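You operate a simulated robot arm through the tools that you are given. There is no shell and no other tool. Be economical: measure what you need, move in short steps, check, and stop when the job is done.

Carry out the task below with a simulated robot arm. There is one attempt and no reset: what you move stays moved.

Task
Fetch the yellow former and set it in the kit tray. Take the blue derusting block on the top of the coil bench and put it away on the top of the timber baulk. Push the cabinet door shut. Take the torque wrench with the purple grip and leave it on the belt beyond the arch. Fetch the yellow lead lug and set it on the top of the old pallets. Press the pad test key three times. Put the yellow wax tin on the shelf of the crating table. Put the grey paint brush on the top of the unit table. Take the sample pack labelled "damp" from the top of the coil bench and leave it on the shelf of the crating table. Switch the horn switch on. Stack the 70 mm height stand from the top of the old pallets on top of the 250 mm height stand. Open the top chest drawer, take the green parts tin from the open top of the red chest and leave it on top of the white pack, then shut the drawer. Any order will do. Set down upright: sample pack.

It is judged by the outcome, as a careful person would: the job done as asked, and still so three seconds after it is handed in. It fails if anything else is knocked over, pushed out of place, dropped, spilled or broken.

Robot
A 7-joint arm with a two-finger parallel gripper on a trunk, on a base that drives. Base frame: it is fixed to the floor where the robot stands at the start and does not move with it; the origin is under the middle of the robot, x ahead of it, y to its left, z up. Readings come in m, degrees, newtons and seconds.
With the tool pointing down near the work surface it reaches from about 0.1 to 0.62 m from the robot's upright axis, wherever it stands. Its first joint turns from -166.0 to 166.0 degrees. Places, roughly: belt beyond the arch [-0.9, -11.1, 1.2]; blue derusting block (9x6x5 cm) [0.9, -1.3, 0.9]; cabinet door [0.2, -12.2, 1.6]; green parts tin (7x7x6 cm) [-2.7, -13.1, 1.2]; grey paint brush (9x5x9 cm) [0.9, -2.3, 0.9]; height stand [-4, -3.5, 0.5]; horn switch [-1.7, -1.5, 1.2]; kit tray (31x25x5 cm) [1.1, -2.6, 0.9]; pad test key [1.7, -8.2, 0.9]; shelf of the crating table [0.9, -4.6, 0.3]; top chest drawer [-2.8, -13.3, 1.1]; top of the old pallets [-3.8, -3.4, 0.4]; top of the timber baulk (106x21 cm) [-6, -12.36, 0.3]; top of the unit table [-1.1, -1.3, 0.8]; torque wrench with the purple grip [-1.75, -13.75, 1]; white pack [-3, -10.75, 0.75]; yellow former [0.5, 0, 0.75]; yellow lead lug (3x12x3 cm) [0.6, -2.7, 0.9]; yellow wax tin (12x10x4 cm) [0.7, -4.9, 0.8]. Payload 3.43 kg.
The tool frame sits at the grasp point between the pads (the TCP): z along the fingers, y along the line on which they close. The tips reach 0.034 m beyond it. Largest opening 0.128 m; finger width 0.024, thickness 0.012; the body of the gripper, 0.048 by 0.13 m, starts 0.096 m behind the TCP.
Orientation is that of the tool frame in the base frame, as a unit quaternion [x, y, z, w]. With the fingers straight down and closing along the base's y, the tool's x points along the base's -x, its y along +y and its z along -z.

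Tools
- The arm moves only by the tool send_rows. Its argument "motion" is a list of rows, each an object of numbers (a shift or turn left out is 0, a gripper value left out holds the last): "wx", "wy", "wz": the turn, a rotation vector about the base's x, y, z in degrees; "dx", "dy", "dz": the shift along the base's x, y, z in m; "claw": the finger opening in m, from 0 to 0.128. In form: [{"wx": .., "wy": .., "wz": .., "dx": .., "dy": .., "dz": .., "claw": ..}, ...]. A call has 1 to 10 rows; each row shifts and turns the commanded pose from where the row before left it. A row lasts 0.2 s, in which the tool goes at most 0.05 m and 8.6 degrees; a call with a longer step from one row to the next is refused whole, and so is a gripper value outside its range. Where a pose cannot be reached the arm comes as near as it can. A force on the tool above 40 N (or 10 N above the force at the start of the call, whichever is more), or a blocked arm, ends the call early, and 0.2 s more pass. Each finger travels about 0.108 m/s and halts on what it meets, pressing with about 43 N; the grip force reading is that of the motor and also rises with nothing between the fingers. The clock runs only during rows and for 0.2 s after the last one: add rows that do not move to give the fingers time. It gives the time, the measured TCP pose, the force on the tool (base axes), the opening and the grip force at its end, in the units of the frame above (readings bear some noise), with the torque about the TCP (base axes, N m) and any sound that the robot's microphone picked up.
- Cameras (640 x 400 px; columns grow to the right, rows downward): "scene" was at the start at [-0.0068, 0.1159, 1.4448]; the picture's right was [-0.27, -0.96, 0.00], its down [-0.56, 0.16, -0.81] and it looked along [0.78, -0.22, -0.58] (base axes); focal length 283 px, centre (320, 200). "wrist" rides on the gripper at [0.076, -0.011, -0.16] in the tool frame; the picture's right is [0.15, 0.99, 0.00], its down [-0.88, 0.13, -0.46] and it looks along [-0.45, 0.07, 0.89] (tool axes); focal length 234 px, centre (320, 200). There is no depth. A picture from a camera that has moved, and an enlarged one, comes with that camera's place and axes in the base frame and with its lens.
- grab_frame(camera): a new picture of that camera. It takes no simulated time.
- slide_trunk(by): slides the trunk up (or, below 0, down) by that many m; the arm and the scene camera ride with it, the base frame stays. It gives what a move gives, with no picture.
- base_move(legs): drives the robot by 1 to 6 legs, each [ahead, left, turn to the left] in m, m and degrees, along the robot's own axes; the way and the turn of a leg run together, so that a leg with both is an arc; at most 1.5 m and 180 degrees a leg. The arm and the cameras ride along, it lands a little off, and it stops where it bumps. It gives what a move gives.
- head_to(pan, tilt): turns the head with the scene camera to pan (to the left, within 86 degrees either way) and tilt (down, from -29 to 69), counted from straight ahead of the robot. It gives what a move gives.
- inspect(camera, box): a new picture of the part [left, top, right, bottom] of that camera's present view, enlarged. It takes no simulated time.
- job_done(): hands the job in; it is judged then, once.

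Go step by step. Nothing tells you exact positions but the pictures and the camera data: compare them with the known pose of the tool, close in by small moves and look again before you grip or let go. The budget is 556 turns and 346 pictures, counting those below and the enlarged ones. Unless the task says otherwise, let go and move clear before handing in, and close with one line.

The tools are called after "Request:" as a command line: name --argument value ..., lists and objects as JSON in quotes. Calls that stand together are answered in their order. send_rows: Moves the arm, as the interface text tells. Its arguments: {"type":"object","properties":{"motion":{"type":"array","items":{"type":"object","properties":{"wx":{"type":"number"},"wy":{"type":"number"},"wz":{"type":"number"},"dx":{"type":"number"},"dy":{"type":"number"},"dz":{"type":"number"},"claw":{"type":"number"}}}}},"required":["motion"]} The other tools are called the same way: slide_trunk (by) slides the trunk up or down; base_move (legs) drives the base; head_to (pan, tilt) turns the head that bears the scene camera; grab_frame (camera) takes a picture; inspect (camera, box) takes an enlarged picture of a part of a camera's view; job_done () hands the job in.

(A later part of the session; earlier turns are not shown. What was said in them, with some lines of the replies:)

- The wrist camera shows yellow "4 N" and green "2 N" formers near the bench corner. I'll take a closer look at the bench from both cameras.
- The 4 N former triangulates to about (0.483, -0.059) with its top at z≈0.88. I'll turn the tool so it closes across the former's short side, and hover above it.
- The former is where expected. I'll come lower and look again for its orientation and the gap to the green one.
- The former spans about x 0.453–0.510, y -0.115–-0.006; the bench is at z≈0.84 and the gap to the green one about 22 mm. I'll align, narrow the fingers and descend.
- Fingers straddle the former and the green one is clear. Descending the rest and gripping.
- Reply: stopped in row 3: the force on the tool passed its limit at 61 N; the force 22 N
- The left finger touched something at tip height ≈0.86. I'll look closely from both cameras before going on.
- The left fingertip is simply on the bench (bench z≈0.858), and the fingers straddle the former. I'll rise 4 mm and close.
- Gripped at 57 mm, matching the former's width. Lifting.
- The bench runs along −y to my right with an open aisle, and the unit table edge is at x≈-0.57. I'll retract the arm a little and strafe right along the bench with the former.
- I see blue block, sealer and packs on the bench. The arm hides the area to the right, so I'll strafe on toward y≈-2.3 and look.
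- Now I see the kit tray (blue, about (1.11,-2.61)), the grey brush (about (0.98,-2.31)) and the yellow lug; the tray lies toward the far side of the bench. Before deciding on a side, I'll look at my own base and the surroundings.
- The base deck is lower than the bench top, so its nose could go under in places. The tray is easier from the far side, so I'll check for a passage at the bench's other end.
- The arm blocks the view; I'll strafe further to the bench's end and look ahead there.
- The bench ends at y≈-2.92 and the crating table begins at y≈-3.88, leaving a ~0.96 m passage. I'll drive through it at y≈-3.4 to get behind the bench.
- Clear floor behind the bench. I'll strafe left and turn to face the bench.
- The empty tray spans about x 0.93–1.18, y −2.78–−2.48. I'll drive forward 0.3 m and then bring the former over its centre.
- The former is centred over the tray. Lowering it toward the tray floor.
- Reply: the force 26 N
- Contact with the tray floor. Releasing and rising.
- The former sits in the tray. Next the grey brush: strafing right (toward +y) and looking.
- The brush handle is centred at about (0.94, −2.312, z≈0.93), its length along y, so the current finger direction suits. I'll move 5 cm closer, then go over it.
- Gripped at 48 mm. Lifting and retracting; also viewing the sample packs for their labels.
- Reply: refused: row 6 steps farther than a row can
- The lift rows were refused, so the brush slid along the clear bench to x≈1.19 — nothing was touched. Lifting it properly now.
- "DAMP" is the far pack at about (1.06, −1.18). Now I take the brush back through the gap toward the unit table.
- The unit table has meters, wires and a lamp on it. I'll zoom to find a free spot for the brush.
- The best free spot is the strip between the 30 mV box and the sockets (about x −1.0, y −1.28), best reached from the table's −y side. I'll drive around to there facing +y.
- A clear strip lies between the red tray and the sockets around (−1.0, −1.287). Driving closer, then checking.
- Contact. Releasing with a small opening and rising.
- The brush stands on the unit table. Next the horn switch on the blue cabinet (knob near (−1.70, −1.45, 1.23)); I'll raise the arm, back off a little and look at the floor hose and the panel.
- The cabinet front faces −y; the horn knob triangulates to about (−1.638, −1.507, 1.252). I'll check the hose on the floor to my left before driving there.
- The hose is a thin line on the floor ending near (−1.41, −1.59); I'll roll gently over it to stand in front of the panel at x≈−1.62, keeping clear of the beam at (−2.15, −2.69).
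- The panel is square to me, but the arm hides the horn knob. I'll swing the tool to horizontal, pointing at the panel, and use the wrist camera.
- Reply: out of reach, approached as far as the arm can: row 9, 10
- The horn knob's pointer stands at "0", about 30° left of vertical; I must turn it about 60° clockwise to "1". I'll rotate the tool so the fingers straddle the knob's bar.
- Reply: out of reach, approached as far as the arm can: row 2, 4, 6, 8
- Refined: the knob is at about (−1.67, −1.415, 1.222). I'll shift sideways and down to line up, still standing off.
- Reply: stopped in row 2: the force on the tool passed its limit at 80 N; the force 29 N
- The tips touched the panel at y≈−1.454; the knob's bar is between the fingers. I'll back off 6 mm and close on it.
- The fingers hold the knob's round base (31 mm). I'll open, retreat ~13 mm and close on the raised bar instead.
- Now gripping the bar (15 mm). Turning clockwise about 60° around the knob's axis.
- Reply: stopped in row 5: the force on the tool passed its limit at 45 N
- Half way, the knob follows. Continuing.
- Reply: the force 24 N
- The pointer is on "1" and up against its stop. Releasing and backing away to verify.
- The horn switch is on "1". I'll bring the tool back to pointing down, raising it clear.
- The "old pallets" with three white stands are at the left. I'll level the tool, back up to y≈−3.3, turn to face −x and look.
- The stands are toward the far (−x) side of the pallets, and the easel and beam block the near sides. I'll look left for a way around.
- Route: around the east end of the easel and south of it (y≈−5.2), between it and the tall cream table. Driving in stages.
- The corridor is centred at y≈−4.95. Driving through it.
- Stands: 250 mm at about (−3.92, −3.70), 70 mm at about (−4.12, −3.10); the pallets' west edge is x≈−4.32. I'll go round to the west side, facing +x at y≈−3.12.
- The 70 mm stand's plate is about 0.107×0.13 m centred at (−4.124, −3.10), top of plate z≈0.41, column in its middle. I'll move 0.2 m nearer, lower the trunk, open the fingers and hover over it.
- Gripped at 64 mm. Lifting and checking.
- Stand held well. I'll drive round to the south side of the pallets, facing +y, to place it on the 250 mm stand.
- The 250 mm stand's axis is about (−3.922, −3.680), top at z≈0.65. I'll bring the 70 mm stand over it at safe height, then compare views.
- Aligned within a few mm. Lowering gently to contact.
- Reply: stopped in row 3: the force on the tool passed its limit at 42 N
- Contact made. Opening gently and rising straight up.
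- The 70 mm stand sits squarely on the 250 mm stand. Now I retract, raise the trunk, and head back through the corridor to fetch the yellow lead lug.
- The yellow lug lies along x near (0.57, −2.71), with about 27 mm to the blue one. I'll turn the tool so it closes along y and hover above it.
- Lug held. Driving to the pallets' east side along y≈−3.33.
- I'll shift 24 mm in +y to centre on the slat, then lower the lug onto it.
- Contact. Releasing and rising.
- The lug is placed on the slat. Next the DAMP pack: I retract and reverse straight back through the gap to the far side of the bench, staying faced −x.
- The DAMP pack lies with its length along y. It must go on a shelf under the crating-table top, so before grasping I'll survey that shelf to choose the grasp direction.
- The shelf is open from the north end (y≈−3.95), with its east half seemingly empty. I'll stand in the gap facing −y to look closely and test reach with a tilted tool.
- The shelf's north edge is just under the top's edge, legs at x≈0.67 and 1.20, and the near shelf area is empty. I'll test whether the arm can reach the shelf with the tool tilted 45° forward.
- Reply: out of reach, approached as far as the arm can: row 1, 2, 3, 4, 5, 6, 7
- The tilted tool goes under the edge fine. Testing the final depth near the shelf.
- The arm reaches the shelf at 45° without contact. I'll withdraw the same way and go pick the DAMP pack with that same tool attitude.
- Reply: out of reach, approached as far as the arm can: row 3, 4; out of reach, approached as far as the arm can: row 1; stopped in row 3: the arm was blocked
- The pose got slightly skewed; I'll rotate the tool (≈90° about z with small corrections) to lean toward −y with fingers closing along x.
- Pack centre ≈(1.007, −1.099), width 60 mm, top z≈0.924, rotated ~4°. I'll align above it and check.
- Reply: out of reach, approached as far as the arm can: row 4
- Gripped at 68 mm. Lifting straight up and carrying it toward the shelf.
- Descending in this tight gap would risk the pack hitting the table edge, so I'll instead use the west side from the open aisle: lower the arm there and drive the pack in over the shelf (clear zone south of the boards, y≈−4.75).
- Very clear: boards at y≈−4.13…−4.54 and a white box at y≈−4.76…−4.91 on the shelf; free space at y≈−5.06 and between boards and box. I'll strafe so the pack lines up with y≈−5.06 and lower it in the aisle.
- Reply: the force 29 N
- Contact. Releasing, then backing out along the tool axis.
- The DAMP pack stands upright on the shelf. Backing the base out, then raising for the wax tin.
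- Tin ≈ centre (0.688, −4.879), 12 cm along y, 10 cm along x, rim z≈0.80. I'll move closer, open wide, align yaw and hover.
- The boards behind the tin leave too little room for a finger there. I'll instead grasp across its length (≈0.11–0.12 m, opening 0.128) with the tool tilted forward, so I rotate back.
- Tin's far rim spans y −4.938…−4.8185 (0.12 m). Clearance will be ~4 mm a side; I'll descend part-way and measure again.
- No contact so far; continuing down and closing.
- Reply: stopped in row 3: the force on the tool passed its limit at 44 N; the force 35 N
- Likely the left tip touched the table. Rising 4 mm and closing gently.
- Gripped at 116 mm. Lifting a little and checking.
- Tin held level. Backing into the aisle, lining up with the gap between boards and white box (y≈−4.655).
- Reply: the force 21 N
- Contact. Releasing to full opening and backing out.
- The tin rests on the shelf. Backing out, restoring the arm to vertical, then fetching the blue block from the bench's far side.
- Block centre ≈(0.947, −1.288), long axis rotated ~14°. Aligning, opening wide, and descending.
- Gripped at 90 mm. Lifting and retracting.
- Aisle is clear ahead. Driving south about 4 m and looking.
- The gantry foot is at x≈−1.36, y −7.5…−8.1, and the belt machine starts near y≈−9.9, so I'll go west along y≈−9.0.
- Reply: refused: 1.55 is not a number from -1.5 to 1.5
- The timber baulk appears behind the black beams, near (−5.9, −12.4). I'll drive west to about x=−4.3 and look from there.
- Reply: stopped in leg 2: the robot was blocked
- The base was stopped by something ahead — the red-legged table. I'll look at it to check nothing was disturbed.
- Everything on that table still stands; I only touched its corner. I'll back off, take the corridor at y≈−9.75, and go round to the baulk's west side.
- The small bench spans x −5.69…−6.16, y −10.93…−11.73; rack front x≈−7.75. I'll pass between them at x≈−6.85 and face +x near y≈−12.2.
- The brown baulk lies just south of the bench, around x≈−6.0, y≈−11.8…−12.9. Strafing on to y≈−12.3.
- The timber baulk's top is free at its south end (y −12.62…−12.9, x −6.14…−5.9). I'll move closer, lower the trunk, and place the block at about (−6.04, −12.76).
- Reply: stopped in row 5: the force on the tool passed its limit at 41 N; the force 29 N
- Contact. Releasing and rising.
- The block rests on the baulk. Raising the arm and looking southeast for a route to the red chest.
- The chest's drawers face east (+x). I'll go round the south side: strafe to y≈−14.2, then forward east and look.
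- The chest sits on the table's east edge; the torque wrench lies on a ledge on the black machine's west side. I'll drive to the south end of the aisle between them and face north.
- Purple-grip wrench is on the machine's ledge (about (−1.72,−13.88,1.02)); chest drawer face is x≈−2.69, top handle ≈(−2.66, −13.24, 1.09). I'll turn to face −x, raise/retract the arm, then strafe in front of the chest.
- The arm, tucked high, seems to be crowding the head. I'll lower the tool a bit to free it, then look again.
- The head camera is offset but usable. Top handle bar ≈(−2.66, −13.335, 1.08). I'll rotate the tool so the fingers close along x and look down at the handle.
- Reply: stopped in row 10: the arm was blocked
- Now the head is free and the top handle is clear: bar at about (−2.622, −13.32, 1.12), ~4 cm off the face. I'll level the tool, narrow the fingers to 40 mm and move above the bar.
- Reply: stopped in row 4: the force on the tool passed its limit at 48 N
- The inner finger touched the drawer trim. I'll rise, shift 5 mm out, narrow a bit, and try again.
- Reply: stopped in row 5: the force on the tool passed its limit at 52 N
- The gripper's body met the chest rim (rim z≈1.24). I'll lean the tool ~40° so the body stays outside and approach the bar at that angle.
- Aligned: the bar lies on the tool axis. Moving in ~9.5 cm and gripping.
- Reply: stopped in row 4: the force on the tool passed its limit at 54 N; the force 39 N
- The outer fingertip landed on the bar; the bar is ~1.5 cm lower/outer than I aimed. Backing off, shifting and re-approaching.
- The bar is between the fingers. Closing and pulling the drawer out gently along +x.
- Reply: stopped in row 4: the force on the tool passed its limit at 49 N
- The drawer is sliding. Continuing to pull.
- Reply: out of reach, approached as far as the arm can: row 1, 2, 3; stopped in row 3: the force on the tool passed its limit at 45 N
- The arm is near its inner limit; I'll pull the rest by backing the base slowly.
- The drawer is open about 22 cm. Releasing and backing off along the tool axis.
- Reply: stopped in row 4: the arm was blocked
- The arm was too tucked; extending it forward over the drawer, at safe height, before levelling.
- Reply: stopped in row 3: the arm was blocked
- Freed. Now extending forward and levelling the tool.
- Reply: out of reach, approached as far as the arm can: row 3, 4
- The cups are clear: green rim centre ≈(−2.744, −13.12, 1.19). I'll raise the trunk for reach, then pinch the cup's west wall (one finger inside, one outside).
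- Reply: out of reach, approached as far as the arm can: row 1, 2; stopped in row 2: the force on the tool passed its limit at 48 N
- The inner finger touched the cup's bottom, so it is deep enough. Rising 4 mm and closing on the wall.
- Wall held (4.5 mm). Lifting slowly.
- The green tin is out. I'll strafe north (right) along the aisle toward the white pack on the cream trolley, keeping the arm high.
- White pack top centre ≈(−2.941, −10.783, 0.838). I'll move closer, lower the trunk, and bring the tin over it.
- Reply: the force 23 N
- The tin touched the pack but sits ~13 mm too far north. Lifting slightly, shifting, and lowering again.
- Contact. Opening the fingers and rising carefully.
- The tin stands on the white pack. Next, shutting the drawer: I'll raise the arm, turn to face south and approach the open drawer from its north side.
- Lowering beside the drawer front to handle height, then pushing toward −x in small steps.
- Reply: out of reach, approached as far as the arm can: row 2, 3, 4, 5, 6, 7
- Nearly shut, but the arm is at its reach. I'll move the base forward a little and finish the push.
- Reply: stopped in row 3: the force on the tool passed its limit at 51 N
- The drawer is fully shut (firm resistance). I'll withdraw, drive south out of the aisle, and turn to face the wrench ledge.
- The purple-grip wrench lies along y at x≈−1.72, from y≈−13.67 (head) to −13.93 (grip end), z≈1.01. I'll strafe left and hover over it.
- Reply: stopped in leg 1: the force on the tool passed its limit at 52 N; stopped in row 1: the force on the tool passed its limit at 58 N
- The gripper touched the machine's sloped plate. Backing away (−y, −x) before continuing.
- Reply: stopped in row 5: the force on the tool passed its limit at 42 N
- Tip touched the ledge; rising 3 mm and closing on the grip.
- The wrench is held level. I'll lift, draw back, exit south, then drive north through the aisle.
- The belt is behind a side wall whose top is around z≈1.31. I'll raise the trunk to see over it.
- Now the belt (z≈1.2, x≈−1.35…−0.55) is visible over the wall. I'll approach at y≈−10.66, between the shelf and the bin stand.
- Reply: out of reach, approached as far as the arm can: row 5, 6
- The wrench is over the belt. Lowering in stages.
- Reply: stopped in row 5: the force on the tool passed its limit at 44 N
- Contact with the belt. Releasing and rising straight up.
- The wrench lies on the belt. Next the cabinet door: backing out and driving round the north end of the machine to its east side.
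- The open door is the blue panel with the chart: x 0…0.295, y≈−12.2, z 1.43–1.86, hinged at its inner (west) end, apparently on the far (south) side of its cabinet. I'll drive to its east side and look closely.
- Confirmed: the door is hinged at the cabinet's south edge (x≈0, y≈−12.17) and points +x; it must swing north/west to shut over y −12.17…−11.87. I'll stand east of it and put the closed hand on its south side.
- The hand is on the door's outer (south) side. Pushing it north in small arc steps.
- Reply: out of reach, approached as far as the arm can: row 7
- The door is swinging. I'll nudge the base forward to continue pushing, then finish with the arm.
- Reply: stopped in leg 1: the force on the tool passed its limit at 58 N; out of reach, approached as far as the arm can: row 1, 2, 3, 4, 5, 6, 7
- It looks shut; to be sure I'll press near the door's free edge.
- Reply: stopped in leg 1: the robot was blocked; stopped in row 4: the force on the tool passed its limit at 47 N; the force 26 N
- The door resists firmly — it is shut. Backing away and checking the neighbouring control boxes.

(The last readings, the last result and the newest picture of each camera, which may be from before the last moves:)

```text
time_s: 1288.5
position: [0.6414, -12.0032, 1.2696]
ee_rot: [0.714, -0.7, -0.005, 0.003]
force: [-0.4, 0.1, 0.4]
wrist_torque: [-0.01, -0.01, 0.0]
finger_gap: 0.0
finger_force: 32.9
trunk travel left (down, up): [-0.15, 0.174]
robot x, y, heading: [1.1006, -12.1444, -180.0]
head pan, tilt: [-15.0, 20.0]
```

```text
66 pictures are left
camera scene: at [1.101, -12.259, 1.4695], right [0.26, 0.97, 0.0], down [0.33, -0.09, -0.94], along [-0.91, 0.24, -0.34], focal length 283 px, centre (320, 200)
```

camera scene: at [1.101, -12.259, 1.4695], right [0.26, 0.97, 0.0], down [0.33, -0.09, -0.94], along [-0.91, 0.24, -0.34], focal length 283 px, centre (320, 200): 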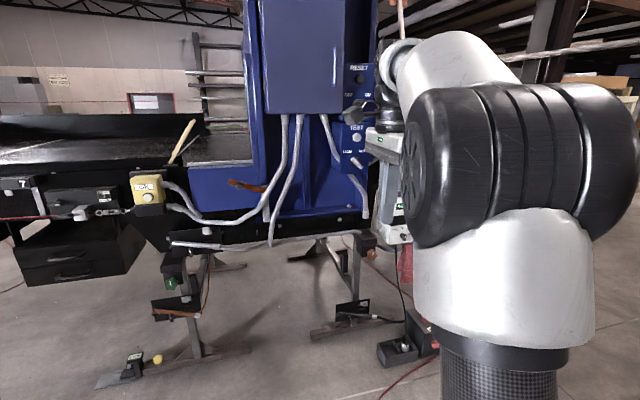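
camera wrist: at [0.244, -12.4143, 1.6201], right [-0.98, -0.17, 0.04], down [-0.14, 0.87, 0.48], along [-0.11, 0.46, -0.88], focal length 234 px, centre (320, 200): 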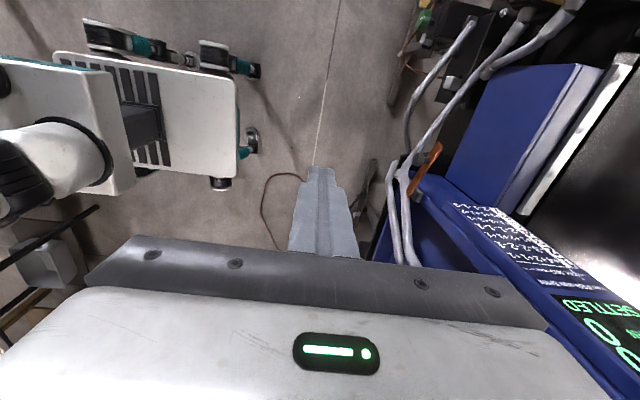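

The cabinet is shut and nearby units look undisturbed. Last: the pad test key near (1.7, −8.2, 0.9). Driving north, then facing the bench.

Request:
base_move --legs '[[0.1, 0, 0], [0, 0, -90], [1.4, 0, 0], [1.4, 0, 0], [1.05, 0, 0]]'

Request:
head_to --pan -60 --tilt 25

Request:
grab_frame --camera "scene"

```text
time_s: 1311.7
position: [0.9842, -7.8201, 1.2713]
ee_rot: [-0.026, 1.0, 0.005, 0.001]
force: [-0.1, 0.4, -0.4]
wrist_torque: [-0.01, 0.0, -0.04]
finger_gap: 0.0003
finger_force: 33.0
trunk travel left (down, up): [-0.15, 0.174]
robot x, y, heading: [0.8615, -8.2845, 92.0]
head pan, tilt: [-15.0, 20.0]
```

```text
time_s: 1312.9
position: [0.9843, -7.8192, 1.2701]
ee_rot: [-0.027, 1.0, 0.006, 0.002]
force: [0.1, 0.4, 0.3]
wrist_torque: [-0.02, 0.0, 0.02]
finger_gap: 0.0
finger_force: 33.6
trunk travel left (down, up): [-0.15, 0.174]
robot x, y, heading: [0.86, -8.2863, 92.1]
head pan, tilt: [-60.0, 25.0]
```

```text
65 pictures are left
camera scene: at [0.8001, -8.3312, 1.4613], right [0.53, -0.85, 0.0], down [-0.36, -0.22, -0.91], along [0.77, 0.48, -0.42], focal length 283 px, centre (320, 200)
```

scene: 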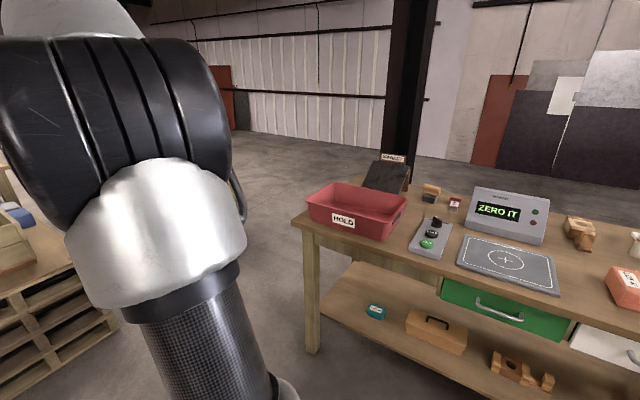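

Request:
inspect --camera "scene" --box '[390, 170, 580, 310]'

```text
2.86 times, centred on (485, 240) of scene
camera zoom: at [0.8001, -8.3312, 1.4613], right [0.53, -0.85, 0.0], down [-0.36, -0.22, -0.91], along [0.77, 0.48, -0.42], focal length 809 px, centre (-151, 86)
```

zoom: 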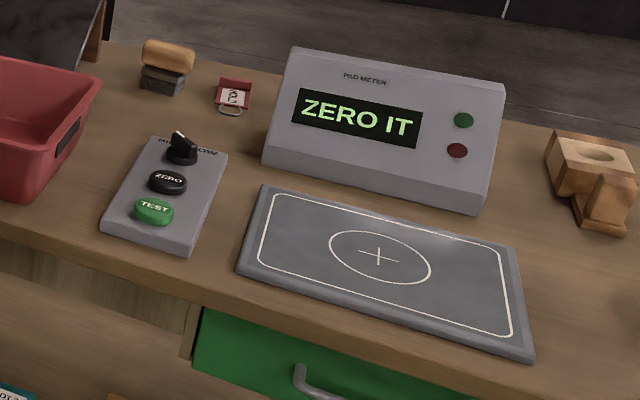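

The "TEST" key (green) on the pad meter's key unit is at about (1.714, −8.205, 0.9). I'll face the bench and approach.

Request:
base_move --legs '[[0, 0, -92], [0.3, 0.05, 0]]'

Request:
send_rows --motion '[{"dz": -0.04, "dy": 0.04}, {"dz": -0.04, "dy": 0.03}, {"dz": -0.03, "dx": 0.03, "dy": 0.03}, {"dx": 0.02, "dy": 0.03}, {}]'

Request:
grab_frame --camera "wrist"

Request:
head_to --pan 0 --tilt 35

Request:
grab_frame --camera "scene"

```text
time_s: 1318.9
position: [1.6225, -8.3673, 1.2693]
ee_rot: [0.698, 0.717, 0.003, 0.005]
force: [-0.1, 0.1, -0.4]
wrist_torque: [0.0, 0.06, 0.03]
finger_gap: 0.0
finger_force: 32.7
trunk travel left (down, up): [-0.15, 0.174]
robot x, y, heading: [1.1599, -8.2315, 0.3]
head pan, tilt: [-60.0, 25.0]
```

```text
refused: row 1 steps farther than a row can; nothing moved
```

```text
63 pictures are left
camera wrist: at [1.6073, -8.2932, 1.4297], right [0.98, 0.17, 0.01], down [0.15, -0.88, 0.46], along [0.09, -0.45, -0.89], focal length 234 px, centre (320, 200)
```

wrist: 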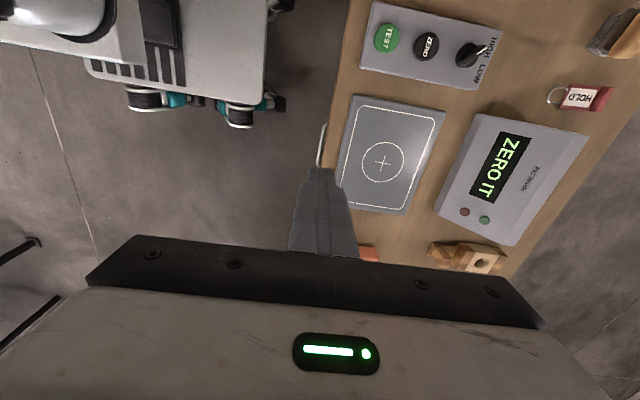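

```text
time_s: 1320.2
position: [1.6223, -8.368, 1.2697]
ee_rot: [0.698, 0.717, 0.002, 0.006]
force: [-0.3, 0.4, -0.1]
wrist_torque: [0.04, 0.04, 0.01]
finger_gap: 0.0
finger_force: 33.4
trunk travel left (down, up): [-0.15, 0.174]
robot x, y, heading: [1.1609, -8.2304, 0.6]
head pan, tilt: [0.0, 35.0]
```

```text
62 pictures are left
camera scene: at [1.1567, -8.0921, 1.4456], right [0.01, -1.0, 0.0], down [-0.57, 0.0, -0.82], along [0.82, 0.01, -0.57], focal length 283 px, centre (320, 200)
```

scene: 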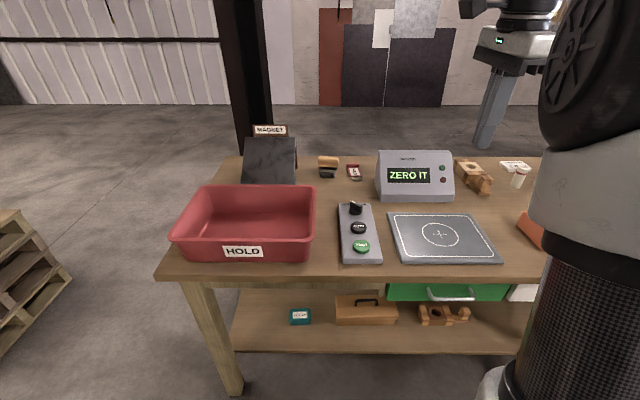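

Request:
send_rows --motion '[{"dz": -0.03, "dy": 0.03}, {"dz": -0.03, "dy": 0.03}, {"dz": -0.02, "dx": 0.025, "dy": 0.03}, {"dz": -0.02, "dx": 0.03, "dy": 0.03}, {"dx": 0.03, "dy": 0.03}, {"dx": 0.019, "dy": 0.016}, {"dz": -0.04}, {"dz": -0.04}, {}]'

Request:
grab_frame --camera "wrist"

Request:
inspect --camera "scene" --box '[310, 140, 470, 280]'

```text
time_s: 1322.2
position: [1.7278, -8.2008, 1.0886]
ee_rot: [0.697, 0.717, 0.004, 0.005]
force: [0.0, 0.1, 0.4]
wrist_torque: [-0.03, 0.01, 0.03]
finger_gap: 0.0002
finger_force: 33.1
trunk travel left (down, up): [-0.15, 0.174]
robot x, y, heading: [1.1668, -8.2296, 0.5]
head pan, tilt: [0.0, 35.0]
```

```text
61 pictures are left
camera wrist: at [1.7118, -8.1259, 1.2484], right [0.98, 0.17, 0.01], down [0.15, -0.88, 0.46], along [0.09, -0.45, -0.89], focal length 234 px, centre (320, 200)
```

wrist: 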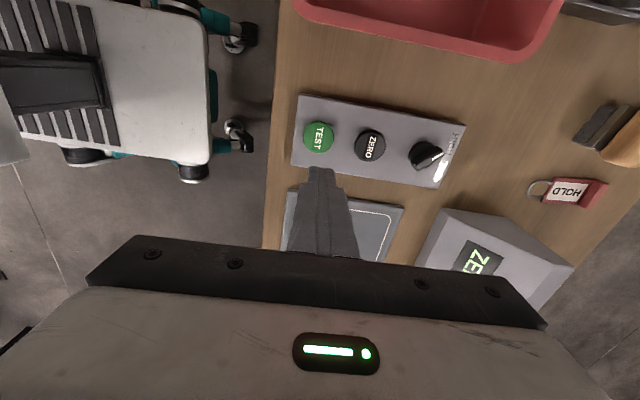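

```text
2.86 times, centred on (390, 210) of scene
camera zoom: at [1.1568, -8.092, 1.4456], right [0.01, -1.0, 0.0], down [-0.57, 0.0, -0.82], along [0.82, 0.01, -0.57], focal length 809 px, centre (120, 171)
```

zoom: 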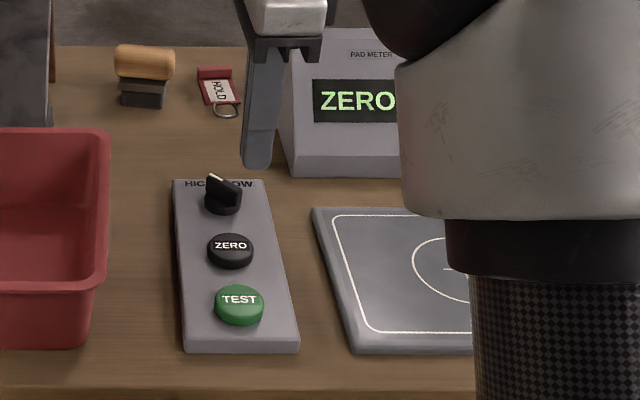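

Aligned over TEST. Descending close, then pressing once.

Request:
send_rows --motion '[{"dz": -0.04, "dx": -0.001}, {"dz": -0.04}, {"dz": -0.035}, {"dz": -0.012}, {}]'

Request:
inspect --camera "scene" --box '[310, 140, 470, 280]'

```text
time_s: 1323.4
position: [1.727, -8.2026, 0.9628]
ee_rot: [0.697, 0.717, 0.003, 0.005]
force: [0.0, 0.6, -0.3]
wrist_torque: [-0.01, 0.03, -0.02]
finger_gap: 0.0
finger_force: 32.8
trunk travel left (down, up): [-0.15, 0.174]
robot x, y, heading: [1.1626, -8.2323, 0.5]
head pan, tilt: [0.0, 35.0]
```

```text
2.86 times, centred on (390, 210) of scene
camera zoom: at [1.1567, -8.092, 1.4456], right [0.01, -1.0, 0.0], down [-0.57, 0.0, -0.82], along [0.82, 0.01, -0.57], focal length 809 px, centre (120, 171)
```

zoom: 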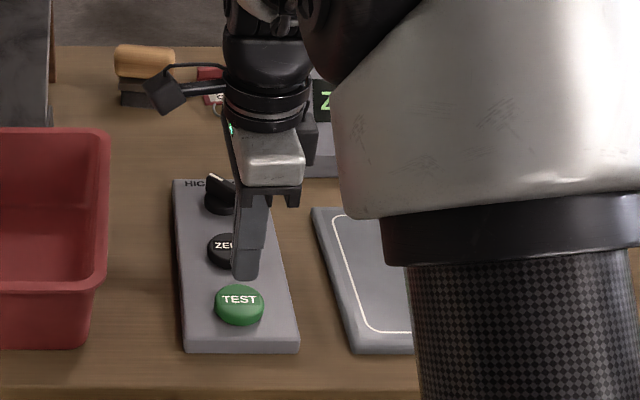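

Request:
send_rows --motion '[{"dz": -0.012}, {"dz": -0.008}, {"dz": -0.005}, {"dz": -0.004}, {"dz": -0.003}, {"dz": -0.003}]'

```text
time_s: 1324.8
position: [1.7256, -8.2024, 0.9275]
ee_rot: [0.697, 0.717, 0.003, 0.005]
force: [-0.7, 0.7, 1.9]
wrist_torque: [0.01, 0.01, -0.02]
finger_gap: 0.0
finger_force: 32.9
trunk travel left (down, up): [-0.15, 0.174]
robot x, y, heading: [1.1668, -8.2338, 0.3]
head pan, tilt: [0.0, 35.0]
heard: click
```

A click was heard — one press. Releasing fully, then pressing a second time.

Request:
send_rows --motion '[{"dz": 0.01}, {"dz": 0.015}, {}, {}]'

Request:
send_rows --motion '[{"dz": -0.012}, {"dz": -0.007}, {"dz": -0.004}, {"dz": -0.003}, {}]'

```text
time_s: 1325.8
position: [1.7247, -8.2033, 0.9524]
ee_rot: [0.697, 0.717, 0.004, 0.005]
force: [-0.7, 0.2, -0.2]
wrist_torque: [0.04, 0.0, 0.0]
finger_gap: 0.0004
finger_force: 33.0
trunk travel left (down, up): [-0.15, 0.174]
robot x, y, heading: [1.1589, -8.2327, 0.5]
head pan, tilt: [0.0, 35.0]
```

```text
time_s: 1327.0
position: [1.7252, -8.2013, 0.9268]
ee_rot: [0.698, 0.716, 0.003, 0.005]
force: [2.2, -0.1, 3.6]
wrist_torque: [0.05, -0.04, 0.0]
finger_gap: 0.0
finger_force: 32.6
trunk travel left (down, up): [-0.15, 0.174]
robot x, y, heading: [1.1633, -8.2316, 0.4]
head pan, tilt: [0.0, 35.0]
heard: click
```

Second click. Releasing and pressing a third time.

Request:
send_rows --motion '[{"dz": 0.01}, {"dz": 0.015}, {}, {}]'

Request:
send_rows --motion '[{"dz": -0.012}, {"dz": -0.007}, {"dz": -0.004}, {"dz": -0.003}, {}]'

Request:
send_rows --motion '[{"dz": 0.01}, {"dz": 0.02}, {"dz": 0.04}, {"dz": 0.045}, {"dz": 0.045}, {"dx": -0.045}, {"dx": -0.045}]'

Request:
grab_frame --camera "scene"

```text
time_s: 1328.0
position: [1.7266, -8.2011, 0.9531]
ee_rot: [0.698, 0.716, 0.004, 0.005]
force: [0.8, -0.2, 0.4]
wrist_torque: [-0.01, -0.05, 0.0]
finger_gap: 0.0
finger_force: 33.1
trunk travel left (down, up): [-0.15, 0.174]
robot x, y, heading: [1.1608, -8.2308, 0.4]
head pan, tilt: [0.0, 35.0]
```

```text
time_s: 1329.2
position: [1.7248, -8.2019, 0.9261]
ee_rot: [0.698, 0.716, 0.004, 0.006]
force: [1.4, -0.6, 3.4]
wrist_torque: [0.01, -0.04, 0.01]
finger_gap: 0.0
finger_force: 33.6
trunk travel left (down, up): [-0.15, 0.174]
robot x, y, heading: [1.1614, -8.2258, 0.3]
head pan, tilt: [0.0, 35.0]
heard: click
```

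```text
time_s: 1330.8
position: [1.635, -8.2016, 1.0861]
ee_rot: [0.698, 0.716, 0.003, 0.006]
force: [1.1, 0.2, -0.4]
wrist_torque: [-0.02, 0.06, -0.01]
finger_gap: 0.0
finger_force: 33.6
trunk travel left (down, up): [-0.15, 0.174]
robot x, y, heading: [1.1593, -8.2294, 0.7]
head pan, tilt: [0.0, 35.0]
```

```text
58 pictures are left
camera scene: at [1.1567, -8.0921, 1.4456], right [0.01, -1.0, 0.0], down [-0.57, 0.0, -0.82], along [0.82, 0.01, -0.57], focal length 283 px, centre (320, 200)
```

scene: 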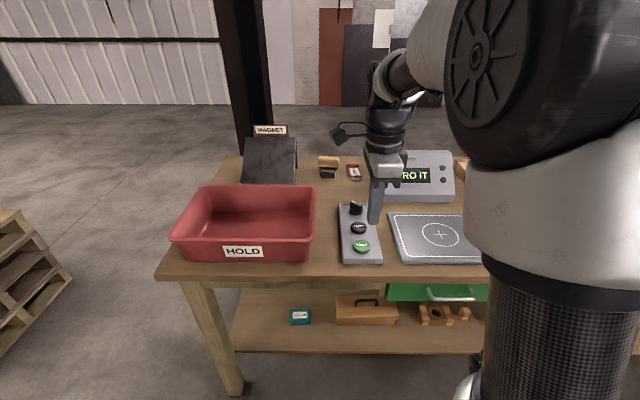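

All three presses clicked, and the arm is clear of everything; every item on the list has been carried out and checked. Handing in.

Request:
job_done

```text
The job is handed in.
```

All twelve items were carried out and the job is handed in. Two light bumps may matter when it's judged: the base nudged the red-legged table near (-3.7, -8.7), and the gripper brushed the black machine's end plate. Nothing was seen to fall or move.
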